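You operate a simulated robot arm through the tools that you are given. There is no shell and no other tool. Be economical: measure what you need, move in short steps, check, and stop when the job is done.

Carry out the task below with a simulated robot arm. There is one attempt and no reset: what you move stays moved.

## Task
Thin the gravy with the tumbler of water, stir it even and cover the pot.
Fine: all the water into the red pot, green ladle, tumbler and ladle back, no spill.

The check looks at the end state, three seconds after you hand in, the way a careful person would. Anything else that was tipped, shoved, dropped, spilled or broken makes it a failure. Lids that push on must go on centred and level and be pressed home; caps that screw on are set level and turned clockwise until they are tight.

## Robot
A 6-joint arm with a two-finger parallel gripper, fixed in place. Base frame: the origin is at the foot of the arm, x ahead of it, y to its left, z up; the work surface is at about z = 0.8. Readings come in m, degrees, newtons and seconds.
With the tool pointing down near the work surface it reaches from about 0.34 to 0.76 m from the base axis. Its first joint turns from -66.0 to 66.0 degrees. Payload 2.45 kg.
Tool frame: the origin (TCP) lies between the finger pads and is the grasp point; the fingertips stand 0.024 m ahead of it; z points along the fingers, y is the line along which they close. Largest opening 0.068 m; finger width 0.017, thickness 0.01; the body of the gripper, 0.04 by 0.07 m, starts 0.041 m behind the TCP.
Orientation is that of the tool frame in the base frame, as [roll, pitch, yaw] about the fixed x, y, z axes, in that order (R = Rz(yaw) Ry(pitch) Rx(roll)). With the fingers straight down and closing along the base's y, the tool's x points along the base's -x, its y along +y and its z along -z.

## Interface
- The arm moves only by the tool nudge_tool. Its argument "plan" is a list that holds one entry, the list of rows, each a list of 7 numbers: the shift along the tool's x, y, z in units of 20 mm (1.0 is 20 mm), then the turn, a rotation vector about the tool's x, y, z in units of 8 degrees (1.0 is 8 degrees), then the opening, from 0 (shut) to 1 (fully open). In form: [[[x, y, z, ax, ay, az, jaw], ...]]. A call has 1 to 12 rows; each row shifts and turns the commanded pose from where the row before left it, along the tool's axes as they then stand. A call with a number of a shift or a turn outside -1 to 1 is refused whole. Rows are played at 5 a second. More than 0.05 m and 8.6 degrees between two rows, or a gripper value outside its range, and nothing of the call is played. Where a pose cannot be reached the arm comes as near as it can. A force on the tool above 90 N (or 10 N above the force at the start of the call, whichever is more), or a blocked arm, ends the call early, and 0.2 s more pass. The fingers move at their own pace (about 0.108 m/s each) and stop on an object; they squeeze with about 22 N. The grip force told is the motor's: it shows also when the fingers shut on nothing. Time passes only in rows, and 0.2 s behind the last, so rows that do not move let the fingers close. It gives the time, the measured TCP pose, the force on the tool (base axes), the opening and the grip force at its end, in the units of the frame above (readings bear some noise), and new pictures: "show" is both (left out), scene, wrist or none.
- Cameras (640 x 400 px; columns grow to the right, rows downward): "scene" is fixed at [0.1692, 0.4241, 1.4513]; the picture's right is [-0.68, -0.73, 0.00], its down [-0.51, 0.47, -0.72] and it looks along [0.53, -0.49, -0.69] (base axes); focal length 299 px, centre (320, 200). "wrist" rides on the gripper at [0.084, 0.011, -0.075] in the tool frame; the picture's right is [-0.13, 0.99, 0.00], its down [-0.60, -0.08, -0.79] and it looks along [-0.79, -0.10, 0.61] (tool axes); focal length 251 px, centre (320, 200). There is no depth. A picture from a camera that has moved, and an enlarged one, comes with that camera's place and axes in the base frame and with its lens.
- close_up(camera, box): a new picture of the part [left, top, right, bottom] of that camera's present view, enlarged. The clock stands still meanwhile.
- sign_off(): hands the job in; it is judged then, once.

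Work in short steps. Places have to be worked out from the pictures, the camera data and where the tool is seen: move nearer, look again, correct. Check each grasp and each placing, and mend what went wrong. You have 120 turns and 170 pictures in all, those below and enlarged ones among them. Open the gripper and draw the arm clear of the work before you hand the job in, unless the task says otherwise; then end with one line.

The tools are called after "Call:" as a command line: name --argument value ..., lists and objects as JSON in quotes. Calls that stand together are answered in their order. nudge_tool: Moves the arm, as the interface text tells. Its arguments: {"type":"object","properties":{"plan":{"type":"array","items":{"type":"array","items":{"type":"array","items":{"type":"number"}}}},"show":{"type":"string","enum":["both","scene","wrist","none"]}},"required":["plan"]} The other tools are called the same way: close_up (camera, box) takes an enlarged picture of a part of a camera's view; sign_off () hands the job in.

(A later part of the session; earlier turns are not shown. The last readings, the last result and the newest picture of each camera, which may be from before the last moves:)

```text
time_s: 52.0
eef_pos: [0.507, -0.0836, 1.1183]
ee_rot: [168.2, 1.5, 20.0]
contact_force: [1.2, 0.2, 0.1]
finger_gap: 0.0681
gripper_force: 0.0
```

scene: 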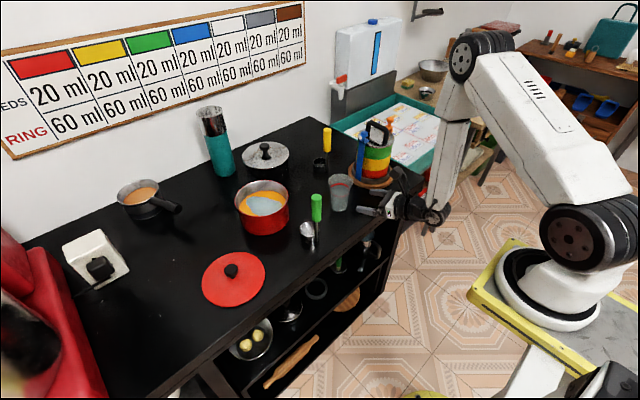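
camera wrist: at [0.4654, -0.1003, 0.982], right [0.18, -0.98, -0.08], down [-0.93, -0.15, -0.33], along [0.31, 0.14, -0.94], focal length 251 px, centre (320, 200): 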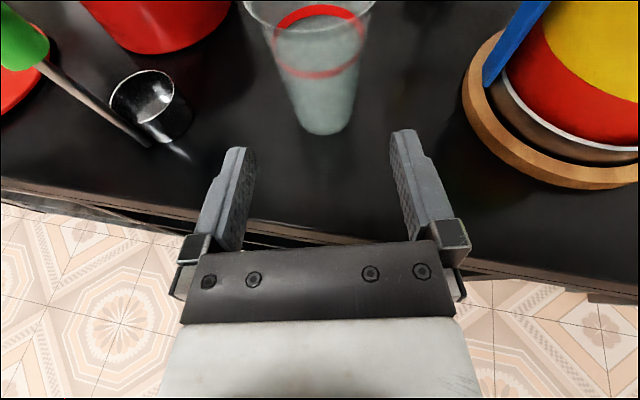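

Level the tool (roll residual 12°) and unwind the yaw back toward 180°.

Call:
nudge_tool --plan '[[[0, 0, 0, 0.75, 0.1, 0, 1], [0, 0, 0, 0.73, 0.1, 0, 1], [0, 0, 0, 0, 0, -1, 1], [0, 0, 0, 0, 0, -1, 1], [0, 0, 0, 0, 0, -1, 1], [0, 0, 0, 0, 0, -1, 1], [0, 0, 0, 0, 0, -1, 1], [0, 0, 0, 0, 0, -1, 1], [0, 0, 0, 0, 0, -1, 1], [0, 0, 0, 0, 0, -1, 1], [0, 0, 0, 0, 0, -1, 1], [0, 0, 0, 0, 0, -1, 1]]]' --show "none"

Call:
nudge_tool --plan '[[[0, 0, 0, 0, 0, -1, 1], [0, 0, 0, 0, 0, -1, 1], [0, 0, 0, 0, 0, -1, 1], [0, 0, 0, 0, 0, -1, 1], [0, 0, 0, 0, 0, -1, 1], [0, 0, 0, 0, 0, -1, 1], [0, 0, 0, 0, 0, -1, 1], [0, 0, 0, 0, 0, -1, 1], [0, 0, 0, 0, 0, -1, 1], [0, 0, 0, 0, 0, -1, 1]]]' --show "both"

```text
time_s: 54.6
eef_pos: [0.5086, -0.0837, 1.1179]
ee_rot: [179.8, -0.2, 100.4]
contact_force: [0.4, -0.9, 0.5]
finger_gap: 0.0678
gripper_force: 0.1
```

```text
time_s: 56.8
eef_pos: [0.5071, -0.083, 1.1186]
ee_rot: [179.8, 0.3, -179.6]
contact_force: [0.5, -0.1, -0.2]
finger_gap: 0.0682
gripper_force: 0.2
camera wrist: at [0.4245, -0.0727, 1.1926], right [0.12, 0.99, 0.01], down [0.6, -0.08, 0.79], along [0.79, -0.09, -0.61], focal length 251 px, centre (320, 200)
```

scene: 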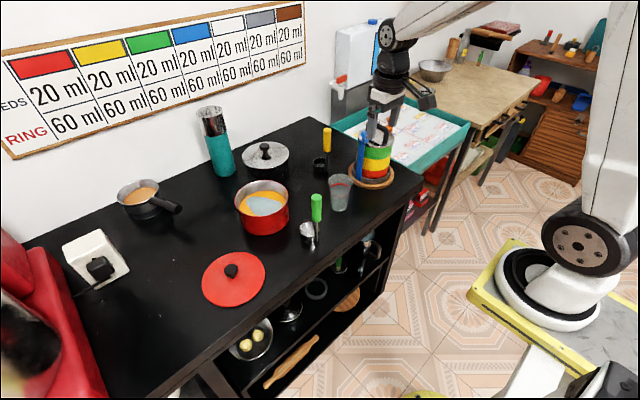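
wrist: 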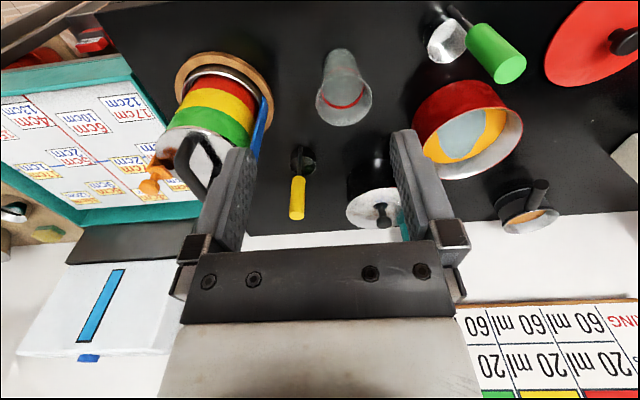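

Tool is down again with the original yaw. Move over the ladle handle, at a safe height.

Call:
nudge_tool --plan '[[[-0.26, 0.92, 0.25, 0, 0, 0, 1], [-0.26, 0.92, 0.25, 0, 0, 0, 1], [-0.26, 0.92, 0.25, 0, 0, 0, 1], [-0.26, 0.92, 0.25, 0, 0, 0, 1], [-0.26, 0.92, 0.25, 0, 0, 0, 1], [-0.26, 0.92, 0.25, 0, 0, 0, 1], [-0.26, 0.92, 0.25, 0, 0, 0, 1], [-0.26, 0.92, 0.25, 0, 0, 0, 1], [-0.26, 0.9, 0.25, 0, 0, 0, 1]]]' --show "both"

Call:
close_up --camera "scene" --box '[240, 120, 400, 260]'

```text
time_s: 58.8
eef_pos: [0.5543, 0.0813, 1.0739]
ee_rot: [179.7, 0.2, -179.8]
contact_force: [-1.1, -0.2, 1.6]
finger_gap: 0.0685
gripper_force: 0.0
camera wrist: at [0.4707, 0.0931, 1.1492], right [0.13, 0.99, 0.01], down [0.6, -0.08, 0.79], along [0.79, -0.1, -0.61], focal length 251 px, centre (320, 200)
```

scene: 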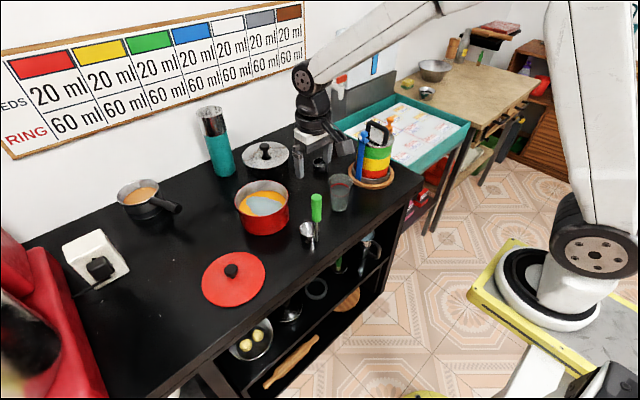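
wrist: 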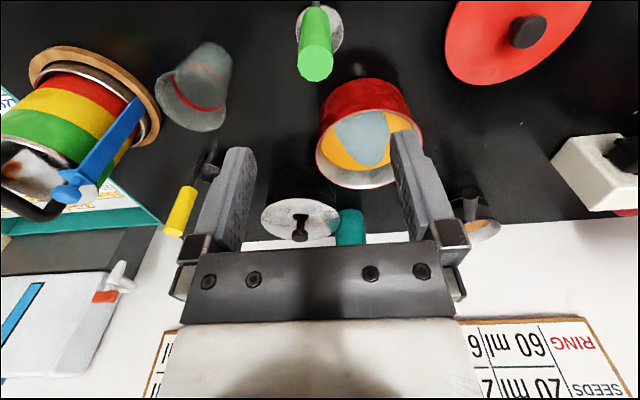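

```text
2.86 times, centred on (320, 190) of scene
camera zoom: at [0.1692, 0.4241, 1.4513], right [-0.68, -0.73, 0.0], down [-0.51, 0.47, -0.72], along [0.53, -0.49, -0.69], focal length 854 px, centre (320, 229)
```

zoom: 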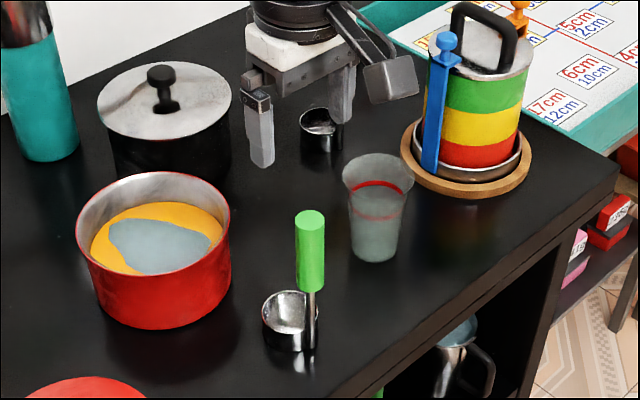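

Handle top measured at (0.552,0.080); TCP is nearly above. Descend until the fingers start to straddle it.

Call:
nudge_tool --plan '[[[0.1, -0.05, 0.8, 0, 0, 0, 1], [0, 0, 0.8, 0, 0, 0, 1], [0, 0, 0.8, 0, 0, 0, 1], [0, 0, 0.8, 0, 0, 0, 1], [0, 0, 0.3, 0, 0, 0, 1]]]' --show "both"

Call:
close_up --camera "scene" --box '[260, 140, 380, 260]'

```text
time_s: 60.0
eef_pos: [0.5537, 0.0819, 1.0037]
ee_rot: [179.7, 0.3, -179.8]
contact_force: [1.0, 0.5, -0.4]
finger_gap: 0.0679
gripper_force: 0.0
camera wrist: at [0.4694, 0.0924, 1.0787], right [0.13, 0.99, 0.01], down [0.6, -0.08, 0.79], along [0.79, -0.1, -0.61], focal length 251 px, centre (320, 200)
```

scene: 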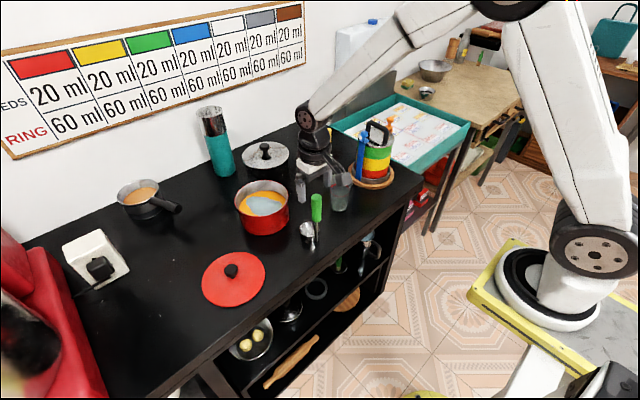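
wrist: 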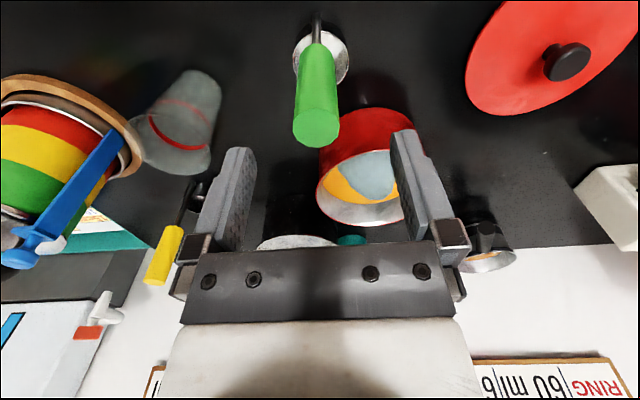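

```text
3.33 times, centred on (320, 200) of scene
camera zoom: at [0.1692, 0.4241, 1.4513], right [-0.68, -0.73, 0.0], down [-0.51, 0.47, -0.72], along [0.53, -0.49, -0.69], focal length 997 px, centre (320, 200)
```

zoom: 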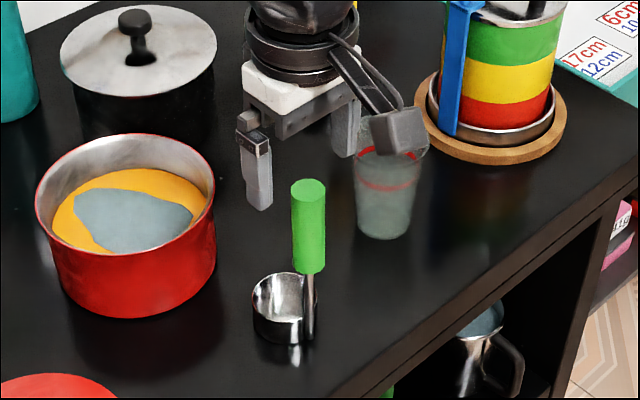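

Handle lies centred between the fingers, top z≈0.965. Descend 60 mm to straddle it.

Call:
nudge_tool --plan '[[[0, -0.05, 0.6, 0, 0, 0, 1], [0, 0, 0.6, 0, 0, 0, 1], [0, 0, 0.6, 0, 0, 0, 1], [0, 0, 0.6, 0, 0, 0, 1], [0, 0, 0.6, 0, 0, 0, 1]]]' --show "both"

Call:
close_up --camera "scene" --box '[260, 140, 380, 260]'

```text
time_s: 61.2
eef_pos: [0.5542, 0.0811, 0.9443]
ee_rot: [179.7, 0.2, -179.8]
contact_force: [-0.2, -0.1, 0.4]
finger_gap: 0.0679
gripper_force: 0.1
camera wrist: at [0.4699, 0.0916, 1.0189], right [0.13, 0.99, 0.01], down [0.6, -0.08, 0.8], along [0.79, -0.1, -0.61], focal length 251 px, centre (320, 200)
```

scene: 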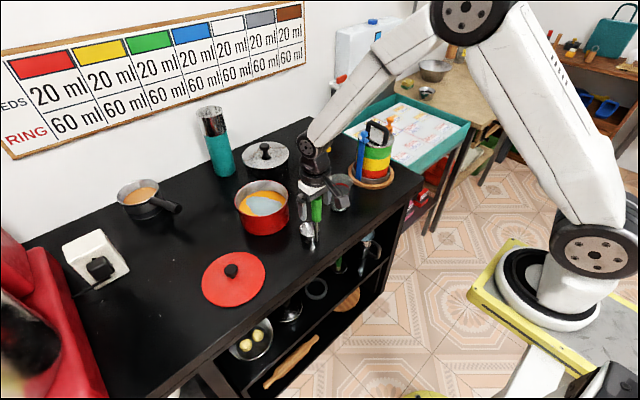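
wrist: 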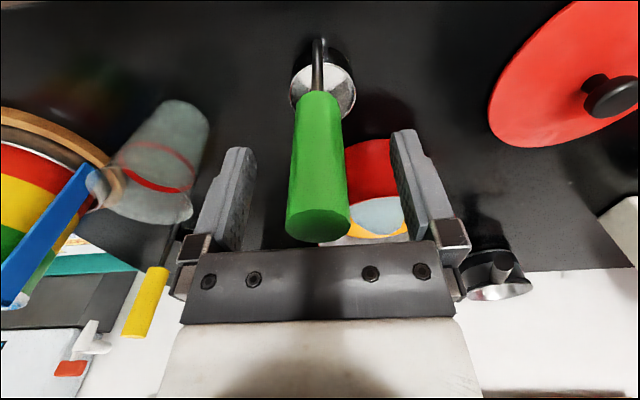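

```text
3.33 times, centred on (320, 200) of scene
camera zoom: at [0.1692, 0.4241, 1.4513], right [-0.68, -0.73, 0.0], down [-0.51, 0.47, -0.72], along [0.53, -0.49, -0.69], focal length 997 px, centre (320, 200)
```

zoom: 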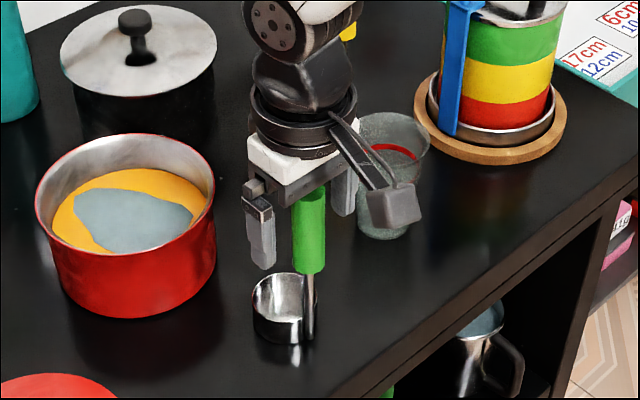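

Handle sits on the TCP axis. Close the gripper.

Call:
nudge_tool --plan '[[[0, 0, 0, 0, 0, 0, 0.6], [0, 0, 0, 0, 0, 0, 0.4], [0, 0, 0, 0, 0, 0, 0.1], [0, 0, 0, 0, 0, 0, 0.1], [0, 0, 0, 0, 0, 0, 0.1]]]' --show "wrist"

```text
time_s: 62.4
eef_pos: [0.5532, 0.0798, 0.9446]
ee_rot: [179.7, 0.2, -179.8]
contact_force: [-0.1, 0.2, -0.6]
finger_gap: 0.0234
gripper_force: 21.8
camera wrist: at [0.4698, 0.0916, 1.0189], right [0.13, 0.99, 0.01], down [0.6, -0.08, 0.79], along [0.79, -0.1, -0.61], focal length 251 px, centre (320, 200)
```

wrist: 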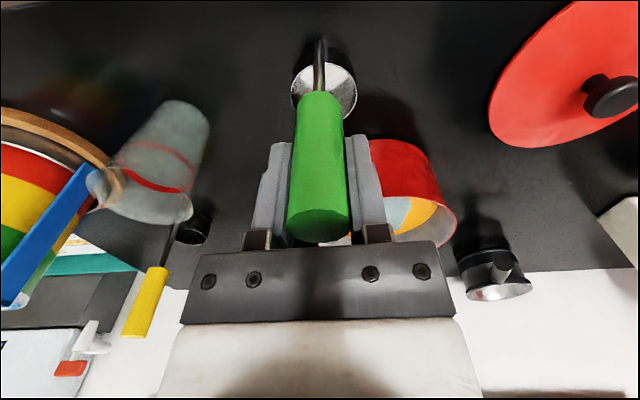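

Ladle held (gap 0.0234). Home TCP is (0.554,0.081,0.9445). Lift 0.14 m straight up.

Call:
nudge_tool --plan '[[[0, 0, -0.5, 0, 0, 0, 0.1], [0, 0, -1, 0, 0, 0, 0.1], [0, 0, -1, 0, 0, 0, 0.1], [0, 0, -1, 0, 0, 0, 0.1], [0, 0, -1, 0, 0, 0, 0.1], [0, 0, -1, 0, 0, 0, 0.1], [0, 0, -1, 0, 0, 0, 0.1], [0, 0, -0.5, 0, 0, 0, 0.1]]]' --show "scene"

Call:
nudge_tool --plan '[[[-0.4, 0.17, 0, 0, 0, 0, 0.1], [-0.8, 0.34, 0, 0, 0, 0, 0.1], [-0.8, 0.34, 0, 0, 0, 0, 0.1], [-0.8, 0.34, 0, 0, 0, 0, 0.1], [-0.8, 0.34, 0, 0, 0, 0, 0.1], [-0.8, 0.34, 0, 0, 0, 0, 0.1], [-0.8, 0.34, 0, 0, 0, 0, 0.1], [-0.8, 0.34, 0, 0, 0, 0, 0.1], [-0.6, 0.25, 0, 0, 0, 0, 0.1]]]' --show "both"

Call:
close_up --camera "scene" --box '[200, 100, 340, 240]'

```text
time_s: 64.2
eef_pos: [0.5527, 0.0805, 1.0837]
ee_rot: [179.7, 0.2, -179.9]
contact_force: [0.0, 0.0, 0.3]
finger_gap: 0.0234
gripper_force: 22.0
```

scene: 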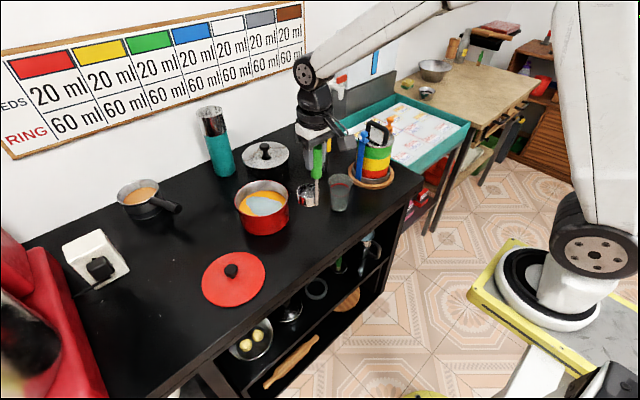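

```text
time_s: 66.2
eef_pos: [0.6846, 0.1368, 1.0833]
ee_rot: [179.7, 0.1, -179.9]
contact_force: [-0.3, 0.4, -0.3]
finger_gap: 0.0237
gripper_force: 22.3
camera wrist: at [0.601, 0.1475, 1.1589], right [0.13, 0.99, 0.01], down [0.6, -0.08, 0.79], along [0.79, -0.1, -0.61], focal length 251 px, centre (320, 200)
```

scene: 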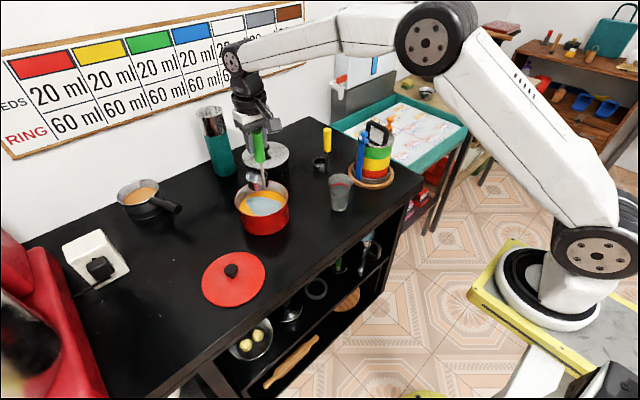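
wrist: 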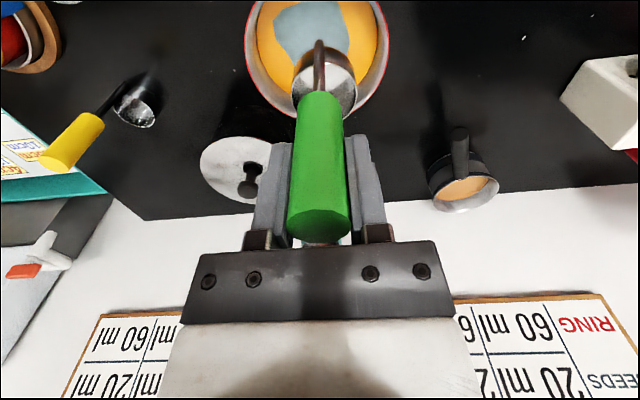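

```text
2.86 times, centred on (270, 170) of scene
camera zoom: at [0.1692, 0.4241, 1.4513], right [-0.68, -0.73, 0.0], down [-0.51, 0.47, -0.72], along [0.53, -0.49, -0.69], focal length 854 px, centre (463, 286)
```

zoom: 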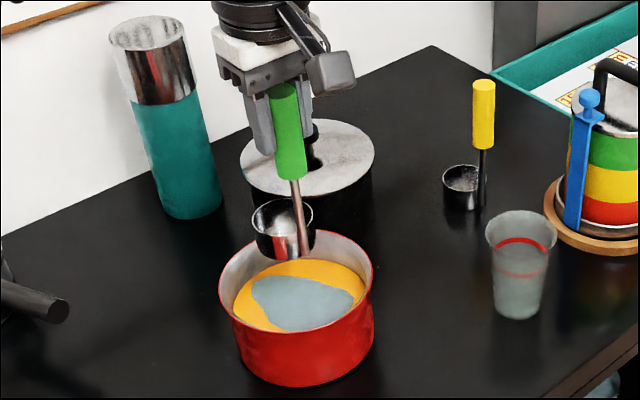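

Pot centre refined to ≈(0.713,0.135); liquid level ≈0.873. I lower the ladle so its bowl is mostly immersed with the bowl lip just above the surface, so it won't scoop.

Call:
nudge_tool --plan '[[[-0.08, -0.08, 0.7, 0, 0, 0, 0.1], [0, 0, 0.7, 0, 0, 0, 0.1], [0, 0, 0.7, 0, 0, 0, 0.1], [0, 0, 0.7, 0, 0, 0, 0.1], [0, 0, 0.7, 0, 0, 0, 0.1], [0, 0, 0.6, 0, 0, 0, 0.1], [0, 0, 0.5, 0, 0, 0, 0.1], [0, 0, 0, 0, 0, 0, 0.1]]]' --show "wrist"

Call:
close_up --camera "scene" --box '[200, 120, 340, 250]'

```text
time_s: 68.0
eef_pos: [0.6861, 0.1349, 0.9925]
ee_rot: [179.7, 0.2, -179.8]
contact_force: [0.6, 0.3, -0.5]
finger_gap: 0.0237
gripper_force: 22.0
camera wrist: at [0.6024, 0.1461, 1.0677], right [0.13, 0.99, 0.01], down [0.6, -0.08, 0.79], along [0.79, -0.1, -0.61], focal length 251 px, centre (320, 200)
```

wrist: 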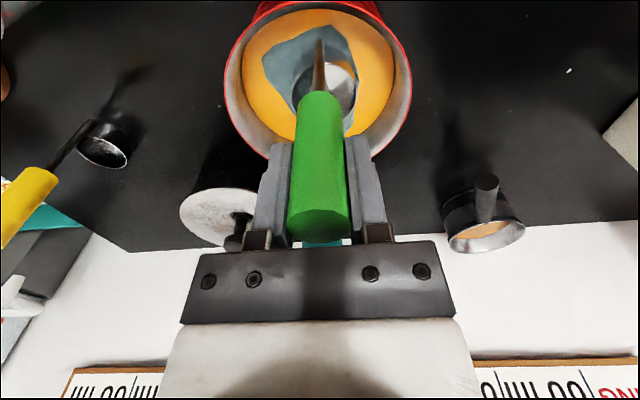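

```text
3.08 times, centred on (270, 185) of scene
camera zoom: at [0.1692, 0.4241, 1.4513], right [-0.68, -0.73, 0.0], down [-0.51, 0.47, -0.72], along [0.53, -0.49, -0.69], focal length 920 px, centre (474, 246)
```

zoom: 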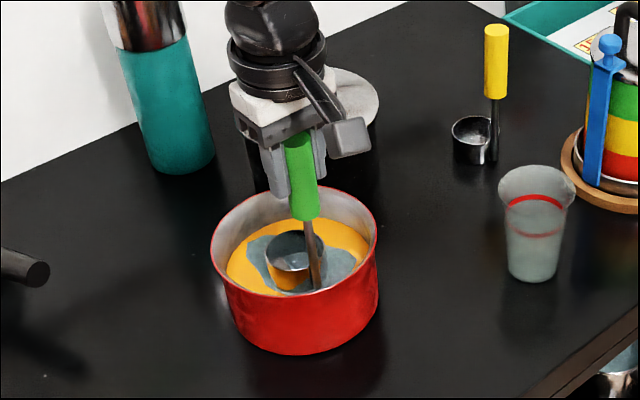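

The bowl barely touches the surface. Lower 16 mm more and look.

Call:
nudge_tool --plan '[[[0, 0, 0.4, 0, 0, 0, 0.1], [0, 0, 0.4, 0, 0, 0, 0.1], [0, 0, 0, 0, 0, 0, 0.1]]]' --show "none"

Call:
close_up --camera "scene" --box '[230, 150, 310, 240]'

```text
time_s: 68.8
eef_pos: [0.6861, 0.1354, 0.9767]
ee_rot: [179.6, 0.2, -179.9]
contact_force: [-1.1, -0.1, -0.5]
finger_gap: 0.0236
gripper_force: 22.1
```

```text
4.44 times, centred on (270, 195) of scene
camera zoom: at [0.1692, 0.4241, 1.4513], right [-0.68, -0.73, 0.0], down [-0.51, 0.47, -0.72], along [0.53, -0.49, -0.69], focal length 1329 px, centre (542, 222)
```

zoom: 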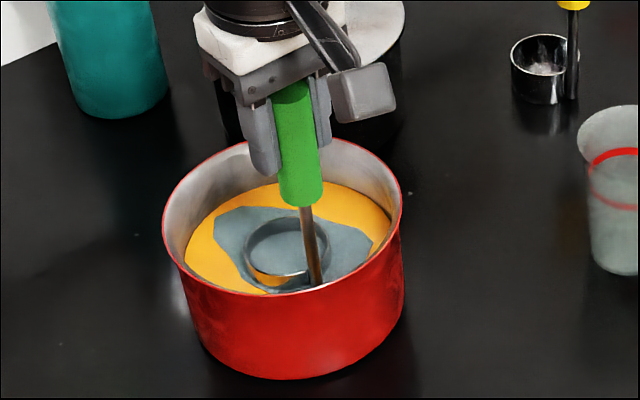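

Now the bowl sits in the liquid with its lip just out. Move to the side and stir one circle of 25 mm radius.

Call:
nudge_tool --plan '[[[0, 0.6, 0, 0, 0, 0, 0.1], [0, 0.65, 0, 0, 0, 0, 0.1]]]' --show "none"

Call:
nudge_tool --plan '[[[0.625, -0.167, 0, 0, 0, 0, 0.1], [0.458, -0.458, 0, 0, 0, 0, 0.1], [0.167, -0.625, 0, 0, 0, 0, 0.1], [-0.167, -0.625, 0, 0, 0, 0, 0.1], [-0.458, -0.458, 0, 0, 0, 0, 0.1], [-0.625, -0.167, 0, 0, 0, 0, 0.1], [-0.625, 0.167, 0, 0, 0, 0, 0.1], [-0.458, 0.458, 0, 0, 0, 0, 0.1], [-0.167, 0.625, 0, 0, 0, 0, 0.1], [0.167, 0.625, 0, 0, 0, 0, 0.1], [0.458, 0.458, 0, 0, 0, 0, 0.1], [0.625, 0.167, 0, 0, 0, 0, 0.1]]]' --show "none"

Call:
close_up --camera "scene" --box '[230, 150, 310, 240]'

```text
time_s: 69.4
eef_pos: [0.6855, 0.1603, 0.9777]
ee_rot: [179.7, 0.2, -179.9]
contact_force: [0.3, -0.3, -1.3]
finger_gap: 0.0235
gripper_force: 22.4
```

```text
time_s: 72.0
eef_pos: [0.685, 0.1601, 0.9766]
ee_rot: [179.7, 0.2, -179.8]
contact_force: [-1.6, 0.1, -0.1]
finger_gap: 0.0234
gripper_force: 22.3
```

```text
4.44 times, centred on (270, 195) of scene
camera zoom: at [0.1692, 0.4241, 1.4513], right [-0.68, -0.73, 0.0], down [-0.51, 0.47, -0.72], along [0.53, -0.49, -0.69], focal length 1329 px, centre (542, 222)
```

zoom: 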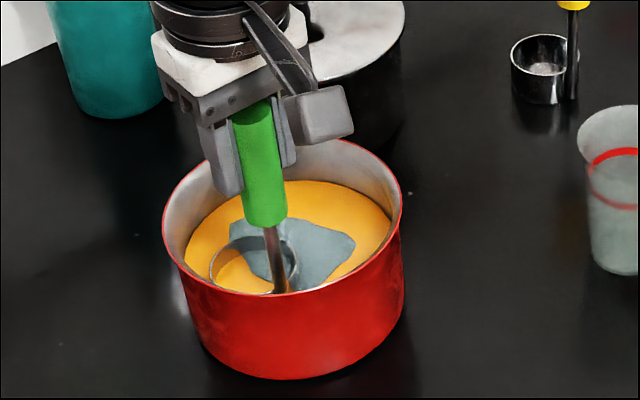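

The patch looks slightly smaller. Stir two more rounds and compare.

Call:
nudge_tool --plan '[[[0.625, -0.167, 0, 0, 0, 0, 0.1], [0.458, -0.458, 0, 0, 0, 0, 0.1], [0.167, -0.625, 0, 0, 0, 0, 0.1], [-0.167, -0.625, 0, 0, 0, 0, 0.1], [-0.458, -0.458, 0, 0, 0, 0, 0.1], [-0.625, -0.167, 0, 0, 0, 0, 0.1], [-0.625, 0.167, 0, 0, 0, 0, 0.1], [-0.458, 0.458, 0, 0, 0, 0, 0.1], [-0.167, 0.625, 0, 0, 0, 0, 0.1], [0.167, 0.625, 0, 0, 0, 0, 0.1], [0.458, 0.458, 0, 0, 0, 0, 0.1], [0.625, 0.167, 0, 0, 0, 0, 0.1]]]' --show "none"

Call:
nudge_tool --plan '[[[0.625, -0.167, 0, 0, 0, 0, 0.1], [0.458, -0.458, 0, 0, 0, 0, 0.1], [0.167, -0.625, 0, 0, 0, 0, 0.1], [-0.167, -0.625, 0, 0, 0, 0, 0.1], [-0.458, -0.458, 0, 0, 0, 0, 0.1], [-0.625, -0.167, 0, 0, 0, 0, 0.1], [-0.625, 0.167, 0, 0, 0, 0, 0.1], [-0.458, 0.458, 0, 0, 0, 0, 0.1], [-0.167, 0.625, 0, 0, 0, 0, 0.1], [0.167, 0.625, 0, 0, 0, 0, 0.1], [0.458, 0.458, 0, 0, 0, 0, 0.1], [0.625, 0.167, 0, 0, 0, 0, 0.1]]]' --show "none"

Call:
close_up --camera "scene" --box '[230, 150, 310, 240]'

```text
time_s: 74.6
eef_pos: [0.6864, 0.161, 0.9779]
ee_rot: [179.7, 0.2, -179.9]
contact_force: [0.7, 0.0, -0.4]
finger_gap: 0.0234
gripper_force: 22.4
```

```text
time_s: 77.2
eef_pos: [0.6857, 0.1599, 0.9769]
ee_rot: [179.7, 0.2, -179.8]
contact_force: [0.0, -0.1, -0.4]
finger_gap: 0.0236
gripper_force: 22.1
```

```text
4.44 times, centred on (270, 195) of scene
camera zoom: at [0.1692, 0.4241, 1.4513], right [-0.68, -0.73, 0.0], down [-0.51, 0.47, -0.72], along [0.53, -0.49, -0.69], focal length 1329 px, centre (542, 222)
```

zoom: 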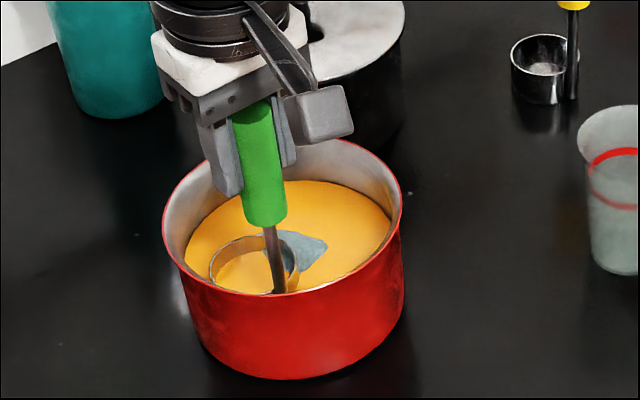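

The water patch is clearly shrinking. Two more rounds.

Call:
nudge_tool --plan '[[[0.625, -0.167, 0, 0, 0, 0, 0.1], [0.458, -0.458, 0, 0, 0, 0, 0.1], [0.167, -0.625, 0, 0, 0, 0, 0.1], [-0.167, -0.625, 0, 0, 0, 0, 0.1], [-0.458, -0.458, 0, 0, 0, 0, 0.1], [-0.625, -0.167, 0, 0, 0, 0, 0.1], [-0.625, 0.167, 0, 0, 0, 0, 0.1], [-0.458, 0.458, 0, 0, 0, 0, 0.1], [-0.167, 0.625, 0, 0, 0, 0, 0.1], [0.167, 0.625, 0, 0, 0, 0, 0.1], [0.458, 0.458, 0, 0, 0, 0, 0.1], [0.625, 0.167, 0, 0, 0, 0, 0.1]]]' --show "none"

Call:
nudge_tool --plan '[[[0.625, -0.167, 0, 0, 0, 0, 0.1], [0.458, -0.458, 0, 0, 0, 0, 0.1], [0.167, -0.625, 0, 0, 0, 0, 0.1], [-0.167, -0.625, 0, 0, 0, 0, 0.1], [-0.458, -0.458, 0, 0, 0, 0, 0.1], [-0.625, -0.167, 0, 0, 0, 0, 0.1], [-0.625, 0.167, 0, 0, 0, 0, 0.1], [-0.458, 0.458, 0, 0, 0, 0, 0.1], [-0.167, 0.625, 0, 0, 0, 0, 0.1], [0.167, 0.625, 0, 0, 0, 0, 0.1], [0.458, 0.458, 0, 0, 0, 0, 0.1], [0.625, 0.167, 0, 0, 0, 0, 0.1]]]' --show "none"

Call:
close_up --camera "scene" --box '[230, 150, 310, 240]'

```text
time_s: 79.8
eef_pos: [0.6875, 0.16, 0.9785]
ee_rot: [179.7, 0.2, -179.8]
contact_force: [-0.7, 0.5, -1.1]
finger_gap: 0.0235
gripper_force: 21.9
```

```text
time_s: 82.4
eef_pos: [0.6863, 0.1604, 0.9777]
ee_rot: [179.7, 0.2, -179.8]
contact_force: [0.5, -0.8, -1.5]
finger_gap: 0.0237
gripper_force: 22.2
```

```text
4.44 times, centred on (270, 195) of scene
camera zoom: at [0.1692, 0.4241, 1.4513], right [-0.68, -0.73, 0.0], down [-0.51, 0.47, -0.72], along [0.53, -0.49, -0.69], focal length 1329 px, centre (542, 222)
```

zoom: 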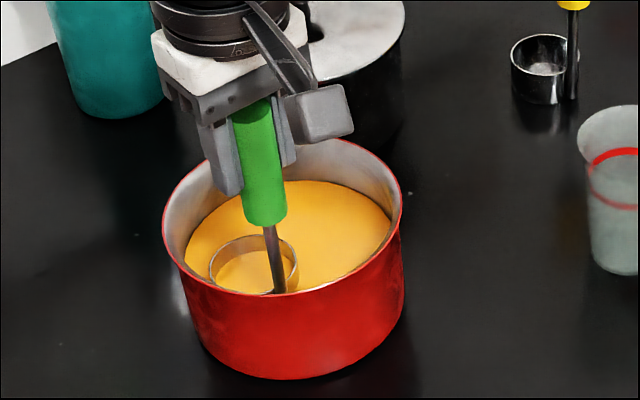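

Uniform now. One more round for good measure, then return to the centre and lift the ladle out slowly above the pot.

Call:
nudge_tool --plan '[[[0.625, -0.167, 0, 0, 0, 0, 0.1], [0.458, -0.458, 0, 0, 0, 0, 0.1], [0.167, -0.625, 0, 0, 0, 0, 0.1], [-0.167, -0.625, 0, 0, 0, 0, 0.1], [-0.458, -0.458, 0, 0, 0, 0, 0.1], [-0.625, -0.167, 0, 0, 0, 0, 0.1], [-0.625, 0.167, 0, 0, 0, 0, 0.1], [-0.458, 0.458, 0, 0, 0, 0, 0.1], [-0.167, 0.625, 0, 0, 0, 0, 0.1], [0.167, 0.625, 0, 0, 0, 0, 0.1], [0.458, 0.458, 0, 0, 0, 0, 0.1], [0.625, 0.167, 0, 0, 0, 0, 0.1]]]' --show "none"

Call:
nudge_tool --plan '[[[0, -0.6, 0, 0, 0, 0, 0.1], [0, -0.6, 0, 0, 0, 0, 0.1], [0, 0, -0.5, 0, 0, 0, 0.1], [0, 0, -0.7, 0, 0, 0, 0.1], [0, 0, -0.7, 0, 0, 0, 0.1], [0, 0, -0.7, 0, 0, 0, 0.1], [0, 0, -0.7, 0, 0, 0, 0.1], [0, 0, -0.7, 0, 0, 0, 0.1], [0, 0, -0.7, 0, 0, 0, 0.1], [0, 0, 0, 0, 0, 0, 0.1], [0, 0, 0, 0, 0, 0, 0.1]]]' --show "wrist"

Call:
close_up --camera "scene" --box '[220, 120, 320, 240]'

```text
time_s: 85.0
eef_pos: [0.6851, 0.1605, 0.9774]
ee_rot: [179.8, 0.2, -179.8]
contact_force: [-0.4, 0.5, -0.2]
finger_gap: 0.0236
gripper_force: 22.5
```

```text
time_s: 87.4
eef_pos: [0.6862, 0.1352, 1.0708]
ee_rot: [179.6, 0.2, -179.8]
contact_force: [-0.8, -1.0, 0.3]
finger_gap: 0.0235
gripper_force: 21.6
camera wrist: at [0.602, 0.1464, 1.1458], right [0.13, 0.99, 0.01], down [0.6, -0.08, 0.79], along [0.79, -0.1, -0.61], focal length 251 px, centre (320, 200)
```

wrist: 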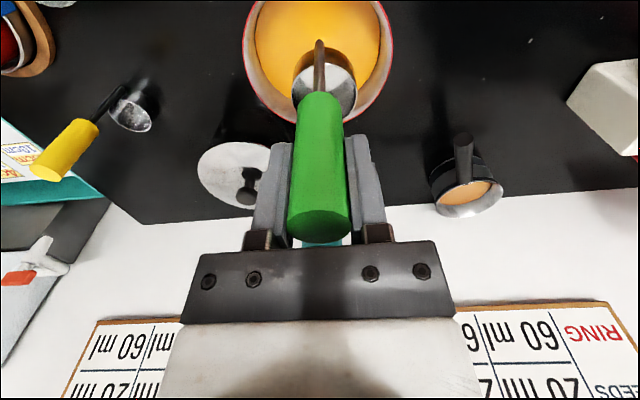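

```text
3.33 times, centred on (270, 180) of scene
camera zoom: at [0.1692, 0.4241, 1.4513], right [-0.68, -0.73, 0.0], down [-0.51, 0.47, -0.72], along [0.53, -0.49, -0.69], focal length 997 px, centre (487, 267)
```

zoom: 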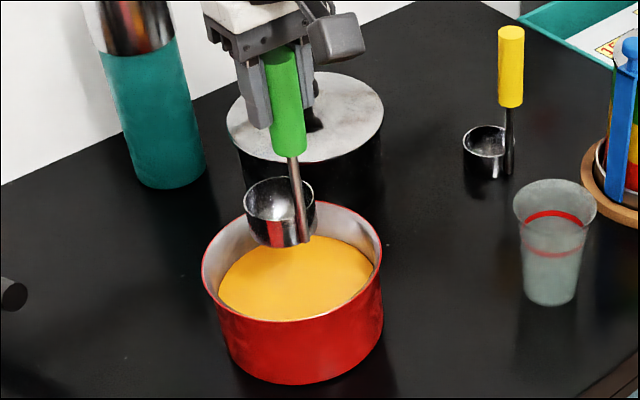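

Ladle is empty and the gravy even. Dwell a moment, rise a little and carry the ladle back over its home.

Call:
nudge_tool --plan '[[[0, 0, -0.7, 0, 0, 0, 0.1], [0, 0, 0, 0, 0, 0, 0.1], [0, 0, 0, 0, 0, 0, 0.1], [0.7, -0.3, 0, 0, 0, 0, 0.1], [0.8, -0.33, 0, 0, 0, 0, 0.1], [0.8, -0.33, 0, 0, 0, 0, 0.1], [0.8, -0.33, 0, 0, 0, 0, 0.1], [0.8, -0.33, 0, 0, 0, 0, 0.1], [0.8, -0.33, 0, 0, 0, 0, 0.1], [0.8, -0.33, 0, 0, 0, 0, 0.1], [0.8, -0.33, 0, 0, 0, 0, 0.1], [0.3, -0.1, 0, 0, 0, 0, 0.1]]]' --show "none"

Call:
nudge_tool --plan '[[[0, 0, 0.8, 0, 0, 0, 0.1], [0, 0, 0.9, 0, 0, 0, 0.1], [0, 0, 0.9, 0, 0, 0, 0.1], [0, 0, 0.9, 0, 0, 0, 0.1], [0, 0, 0.9, 0, 0, 0, 0.1], [0, 0, 0.9, 0, 0, 0, 0.1], [0, 0, 0.6, 0, 0, 0, 0.1], [0, 0, 0, 0, 0, 0, 0.1]]]' --show "scene"

```text
time_s: 90.0
eef_pos: [0.5528, 0.0806, 1.084]
ee_rot: [179.7, 0.3, -179.7]
contact_force: [-1.2, -0.1, -0.6]
finger_gap: 0.0235
gripper_force: 22.0
```

```text
time_s: 91.8
eef_pos: [0.5543, 0.0797, 0.9663]
ee_rot: [179.7, 0.2, -179.8]
contact_force: [0.0, -0.3, 0.0]
finger_gap: 0.0235
gripper_force: 21.9
```

scene: 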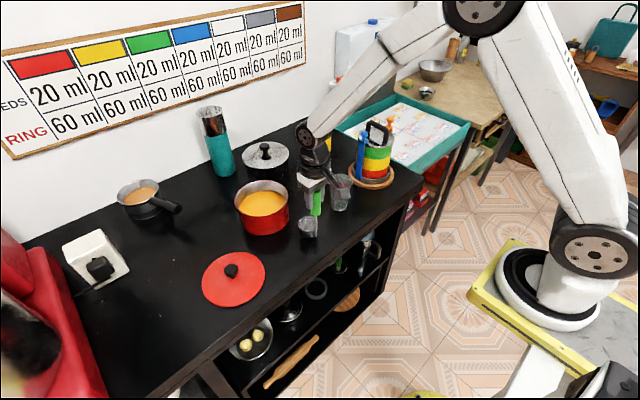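

Above home; lower the last 21 mm gently.

Call:
nudge_tool --plan '[[[0, 0.02, 0.5, 0, 0, 0, 0.1], [0, 0, 0.35, 0, 0, 0, 0.1], [0, 0, 0.2, 0, 0, 0, 0.1], [0, 0, 0, 0, 0, 0, 0.1]]]' --show "none"

Call:
close_up --camera "scene" --box '[260, 140, 380, 260]'

```text
time_s: 92.8
eef_pos: [0.5551, 0.0818, 0.9453]
ee_rot: [179.7, 0.2, -179.8]
contact_force: [-0.3, -1.3, -0.8]
finger_gap: 0.0236
gripper_force: 21.8
```

```text
3.33 times, centred on (320, 200) of scene
camera zoom: at [0.1692, 0.4241, 1.4513], right [-0.68, -0.73, 0.0], down [-0.51, 0.47, -0.72], along [0.53, -0.49, -0.69], focal length 997 px, centre (320, 200)
```

zoom: 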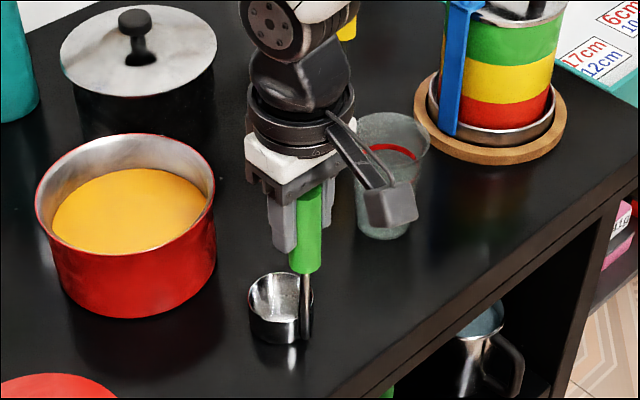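

Back in place. Nudge 0.6 mm down and open gradually.

Call:
nudge_tool --plan '[[[0, 0, 0.03, 0, 0, 0, 0.1], [0, 0, 0, 0, 0, 0, 0.34], [0, 0, 0, 0, 0, 0, 0.42], [0, 0, 0, 0, 0, 0, 0.6], [0, 0, 0, 0, 0, 0, 0.9], [0, 0, 0, 0, 0, 0, 1]]]' --show "wrist"

```text
time_s: 94.2
eef_pos: [0.5548, 0.0821, 0.9442]
ee_rot: [179.7, 0.1, -179.9]
contact_force: [1.1, -0.8, 0.3]
finger_gap: 0.0678
gripper_force: 0.1
camera wrist: at [0.4708, 0.0932, 1.0193], right [0.13, 0.99, 0.01], down [0.6, -0.08, 0.79], along [0.79, -0.1, -0.61], focal length 251 px, centre (320, 200)
```

wrist: 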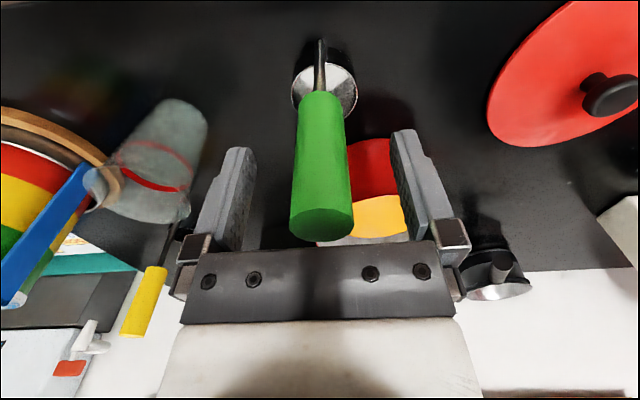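

Ladle stands by itself. Rise straight up, then travel above the lid knob.

Call:
nudge_tool --plan '[[[0, 0, -0.6, 0, 0, 0, 1], [0, 0, -1, 0, 0, 0, 1], [0, 0, -1, 0, 0, 0, 1], [0, 0, -1, 0, 0, 0, 1], [0, 0, -1, 0, 0, 0, 1]]]' --show "none"

Call:
nudge_tool --plan '[[[-0.22, 0.9, 0, 0, 0, 0, 1], [-0.22, 0.95, 0, 0, 0, 0, 1], [-0.22, 0.95, 0, 0, 0, 0, 1], [-0.22, 0.95, 0, 0, 0, 0, 1], [-0.22, 0.95, 0, 0, 0, 0, 1], [-0.22, 0.95, 0, 0, 0, 0, 1], [-0.22, 0.95, 0, 0, 0, 0, 1], [-0.22, 0.95, 0, 0, 0, 0, 1], [-0.22, 0.95, 0, 0, 0, 0, 1], [-0.22, 0.95, 0, 0, 0, 0, 1], [-0.22, 0.95, 0, 0, 0, 0, 1], [-0.22, 0.85, 0, 0, 0, 0, 1]]]' --show "both"

```text
time_s: 95.4
eef_pos: [0.5543, 0.0818, 1.036]
ee_rot: [179.6, 0.3, -179.8]
contact_force: [-0.1, -0.5, -0.1]
finger_gap: 0.0679
gripper_force: 0.0
```

```text
time_s: 98.0
eef_pos: [0.6056, 0.3073, 1.0376]
ee_rot: [179.7, 0.1, -179.8]
contact_force: [0.3, 0.4, -0.4]
finger_gap: 0.0681
gripper_force: 0.1
camera wrist: at [0.5225, 0.3178, 1.1125], right [0.13, 0.99, 0.01], down [0.6, -0.08, 0.79], along [0.79, -0.1, -0.61], focal length 251 px, centre (320, 200)
```

scene: 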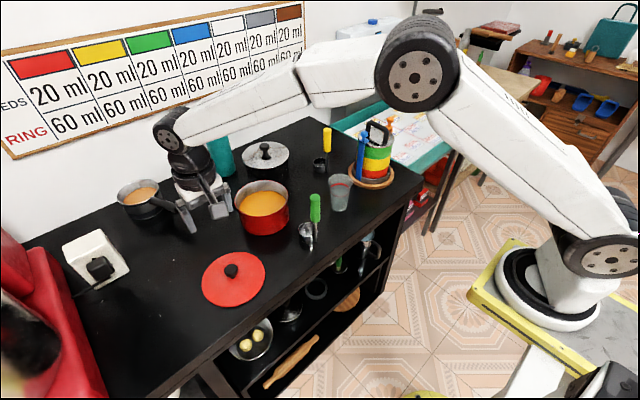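
wrist: 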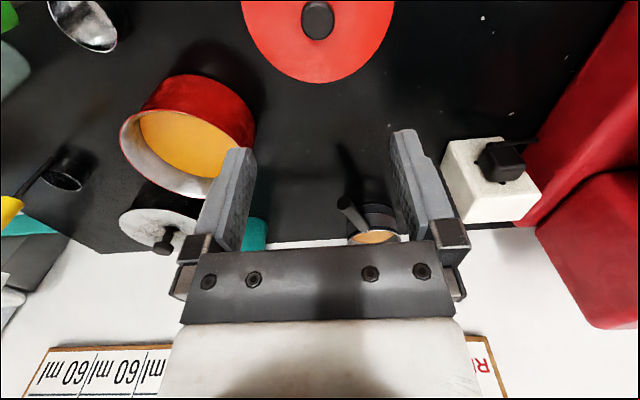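

Knob is at ≈(0.606,0.307), top z≈0.845. Descend to 0.90 and check.

Call:
nudge_tool --plan '[[[0, 0, 0.9, 0, 0, 0, 1], [0, 0, 1, 0, 0, 0, 1], [0, 0, 1, 0, 0, 0, 1], [0, 0, 1, 0, 0, 0, 1], [0, 0, 1, 0, 0, 0, 1], [0, 0, 1, 0, 0, 0, 1], [0, 0, 1, 0, 0, 0, 1]]]' --show "wrist"

Call:
close_up --camera "scene" --box '[170, 200, 300, 320]'

```text
time_s: 99.6
eef_pos: [0.6064, 0.307, 0.8999]
ee_rot: [179.6, 0.2, -179.8]
contact_force: [0.2, 0.0, -1.2]
finger_gap: 0.0677
gripper_force: 0.1
camera wrist: at [0.5225, 0.3182, 0.9746], right [0.13, 0.99, 0.01], down [0.6, -0.08, 0.79], along [0.79, -0.1, -0.61], focal length 251 px, centre (320, 200)
```

wrist: 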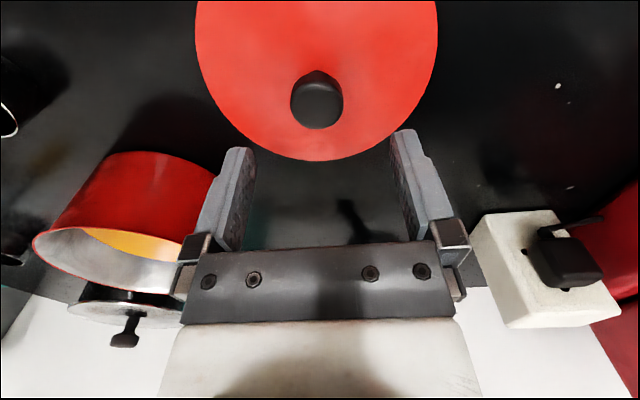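

```text
3.33 times, centred on (235, 260) of scene
camera zoom: at [0.1692, 0.4241, 1.4513], right [-0.68, -0.73, 0.0], down [-0.51, 0.47, -0.72], along [0.53, -0.49, -0.69], focal length 997 px, centre (603, 0)
```

zoom: 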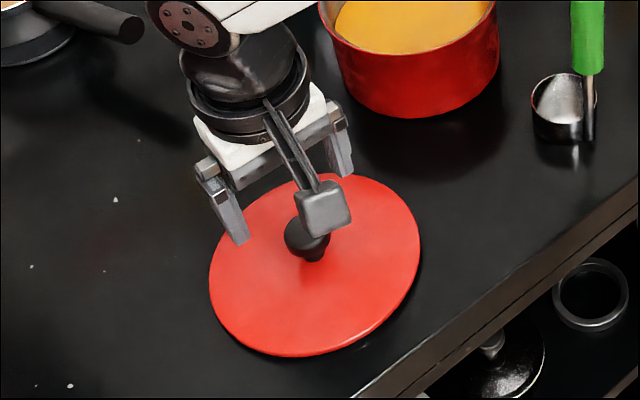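

Aligned. Descend 51 mm so the fingertips stop ~8 mm above the lid plate, then close.

Call:
nudge_tool --plan '[[[0, 0, 0.8, 0, 0, 0, 1], [0, 0, 0.8, 0, 0, 0, 1], [0, 0, 0.6, 0, 0, 0, 1], [0, 0, 0.35, 0, 0, 0, 1], [0, 0, 0, 0, 0, 0, 1]]]' --show "wrist"

Call:
close_up --camera "scene" --box '[170, 200, 300, 320]'

```text
time_s: 100.8
eef_pos: [0.6067, 0.3074, 0.8498]
ee_rot: [179.7, 0.2, -179.9]
contact_force: [0.6, -0.3, 0.2]
finger_gap: 0.068
gripper_force: 0.1
camera wrist: at [0.5227, 0.3192, 0.9235], right [0.13, 0.99, 0.01], down [0.6, -0.08, 0.79], along [0.79, -0.1, -0.61], focal length 251 px, centre (320, 200)
```

wrist: 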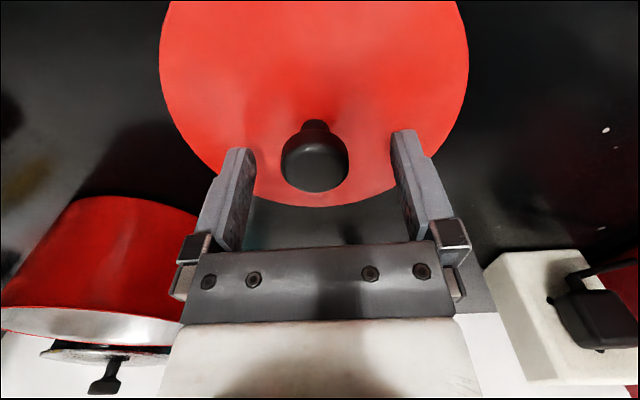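

```text
3.33 times, centred on (235, 260) of scene
camera zoom: at [0.1692, 0.4241, 1.4513], right [-0.68, -0.73, 0.0], down [-0.51, 0.47, -0.72], along [0.53, -0.49, -0.69], focal length 997 px, centre (603, 0)
```

zoom: 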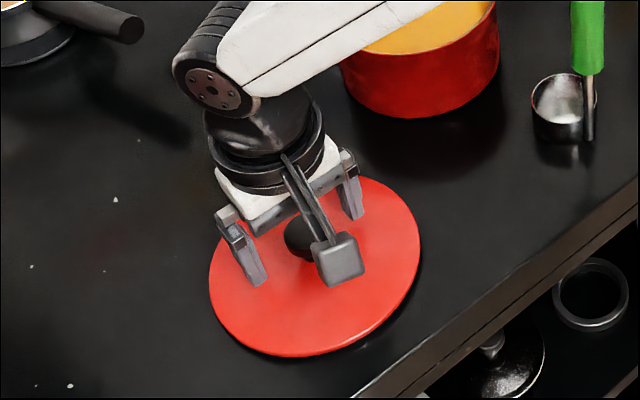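

Knob centred; its top is ~10 mm under TCP. Lower 3 mm for better overlap and close.

Call:
nudge_tool --plan '[[[0, 0, 0.15, 0, 0, 0, 1], [0, 0, 0, 0, 0, 0, 0.7], [0, 0, 0, 0, 0, 0, 0.4], [0, 0, 0, 0, 0, 0, 0.2], [0, 0, 0, 0, 0, 0, 0.2], [0, 0, 0, 0, 0, 0, 0.2]]]' --show "wrist"

```text
time_s: 102.2
eef_pos: [0.6071, 0.3086, 0.8462]
ee_rot: [179.7, 0.2, -179.8]
contact_force: [-0.3, 0.0, -0.3]
finger_gap: 0.0307
gripper_force: 22.0
camera wrist: at [0.5228, 0.319, 0.9205], right [0.13, 0.99, 0.01], down [0.6, -0.08, 0.79], along [0.79, -0.1, -0.61], focal length 251 px, centre (320, 200)
```

wrist: 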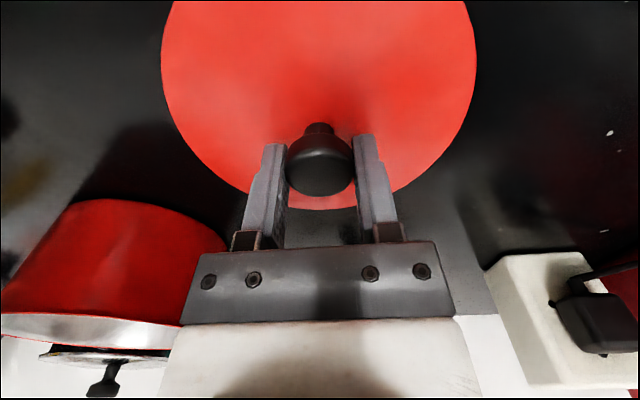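

Knob gripped (gap 0.0307). Lift 0.16 m.

Call:
nudge_tool --plan '[[[0, 0, -0.4, 0, 0, 0, 0.2], [0, 0, -0.8, 0, 0, 0, 0.2], [0, 0, -1, 0, 0, 0, 0.2], [0, 0, -1, 0, 0, 0, 0.2], [0, 0, -1, 0, 0, 0, 0.2], [0, 0, -1, 0, 0, 0, 0.2], [0, 0, -1, 0, 0, 0, 0.2], [0, 0, -1, 0, 0, 0, 0.2], [0, 0, -0.8, 0, 0, 0, 0.2]]]' --show "scene"

Call:
close_up --camera "scene" --box '[130, 140, 310, 260]'

```text
time_s: 104.2
eef_pos: [0.6069, 0.3068, 1.0052]
ee_rot: [179.7, 0.2, -179.9]
contact_force: [0.2, -0.5, -0.9]
finger_gap: 0.0311
gripper_force: 22.4
```

scene: 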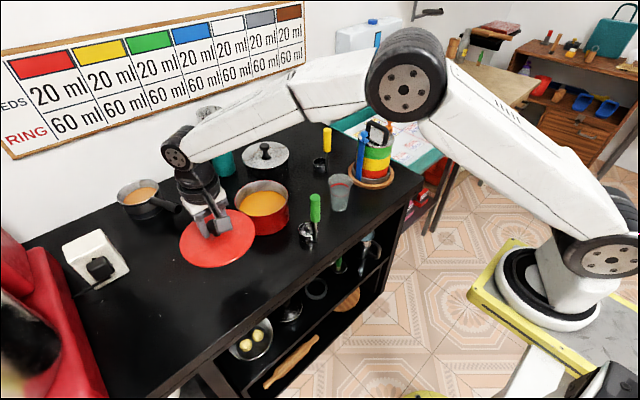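

```text
3.33 times, centred on (220, 200) of scene
camera zoom: at [0.1692, 0.4241, 1.4513], right [-0.68, -0.73, 0.0], down [-0.51, 0.47, -0.72], along [0.53, -0.49, -0.69], focal length 997 px, centre (653, 200)
```

zoom: 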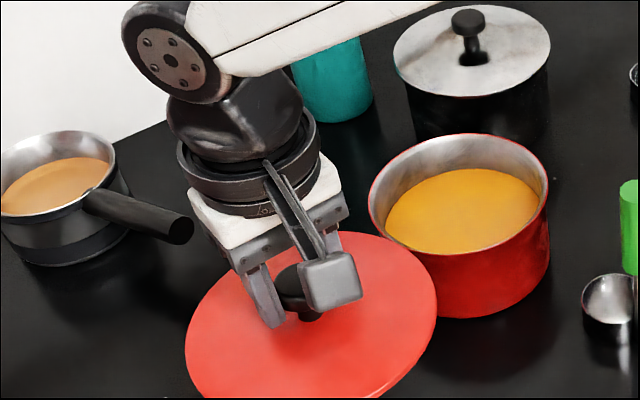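

Lid lifted level. Carry it over the pot.

Call:
nudge_tool --plan '[[[-0.3, -0.45, 0, 0, 0, 0, 0.2], [-0.58, -0.95, 0, 0, 0, 0, 0.2], [-0.58, -0.95, 0, 0, 0, 0, 0.2], [-0.58, -0.95, 0, 0, 0, 0, 0.2], [-0.58, -0.95, 0, 0, 0, 0, 0.2], [-0.58, -0.95, 0, 0, 0, 0, 0.2], [-0.58, -0.95, 0, 0, 0, 0, 0.2], [-0.58, -0.95, 0, 0, 0, 0, 0.2], [-0.58, -0.95, 0, 0, 0, 0, 0.2], [-0.25, -0.4, 0, 0, 0, 0, 0.2], [0, 0, 0.8, 0, 0, 0, 0.2], [0, 0, 0.6, 0, 0, 0, 0.2]]]' --show "both"

Call:
close_up --camera "scene" --box '[210, 140, 320, 250]'

```text
time_s: 106.8
eef_pos: [0.7112, 0.1375, 0.9776]
ee_rot: [179.7, 0.1, -179.8]
contact_force: [0.3, -0.4, -1.2]
finger_gap: 0.0307
gripper_force: 21.8
camera wrist: at [0.6269, 0.1496, 1.0522], right [0.13, 0.99, 0.01], down [0.6, -0.08, 0.79], along [0.79, -0.1, -0.61], focal length 251 px, centre (320, 200)
```

scene: 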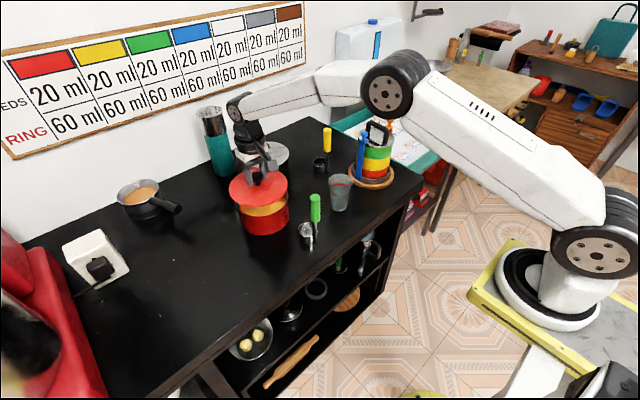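
wrist: 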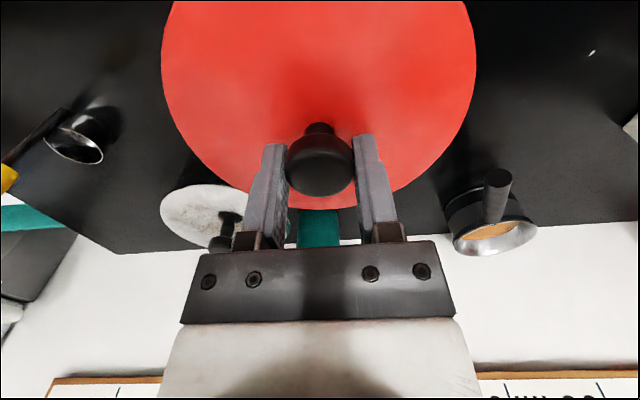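

```text
3.64 times, centred on (265, 195) of scene
camera zoom: at [0.1692, 0.4241, 1.4513], right [-0.68, -0.73, 0.0], down [-0.51, 0.47, -0.72], along [0.53, -0.49, -0.69], focal length 1087 px, centre (520, 218)
```

zoom: 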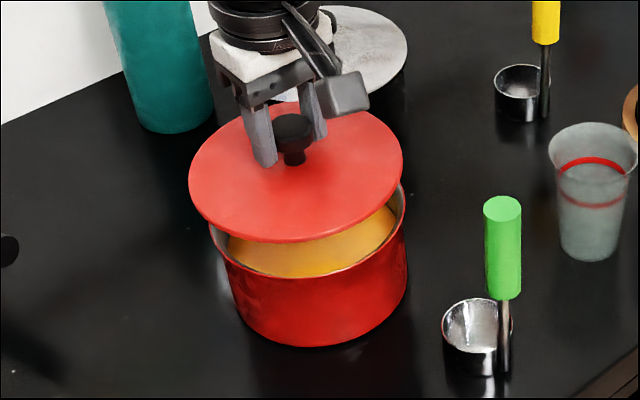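

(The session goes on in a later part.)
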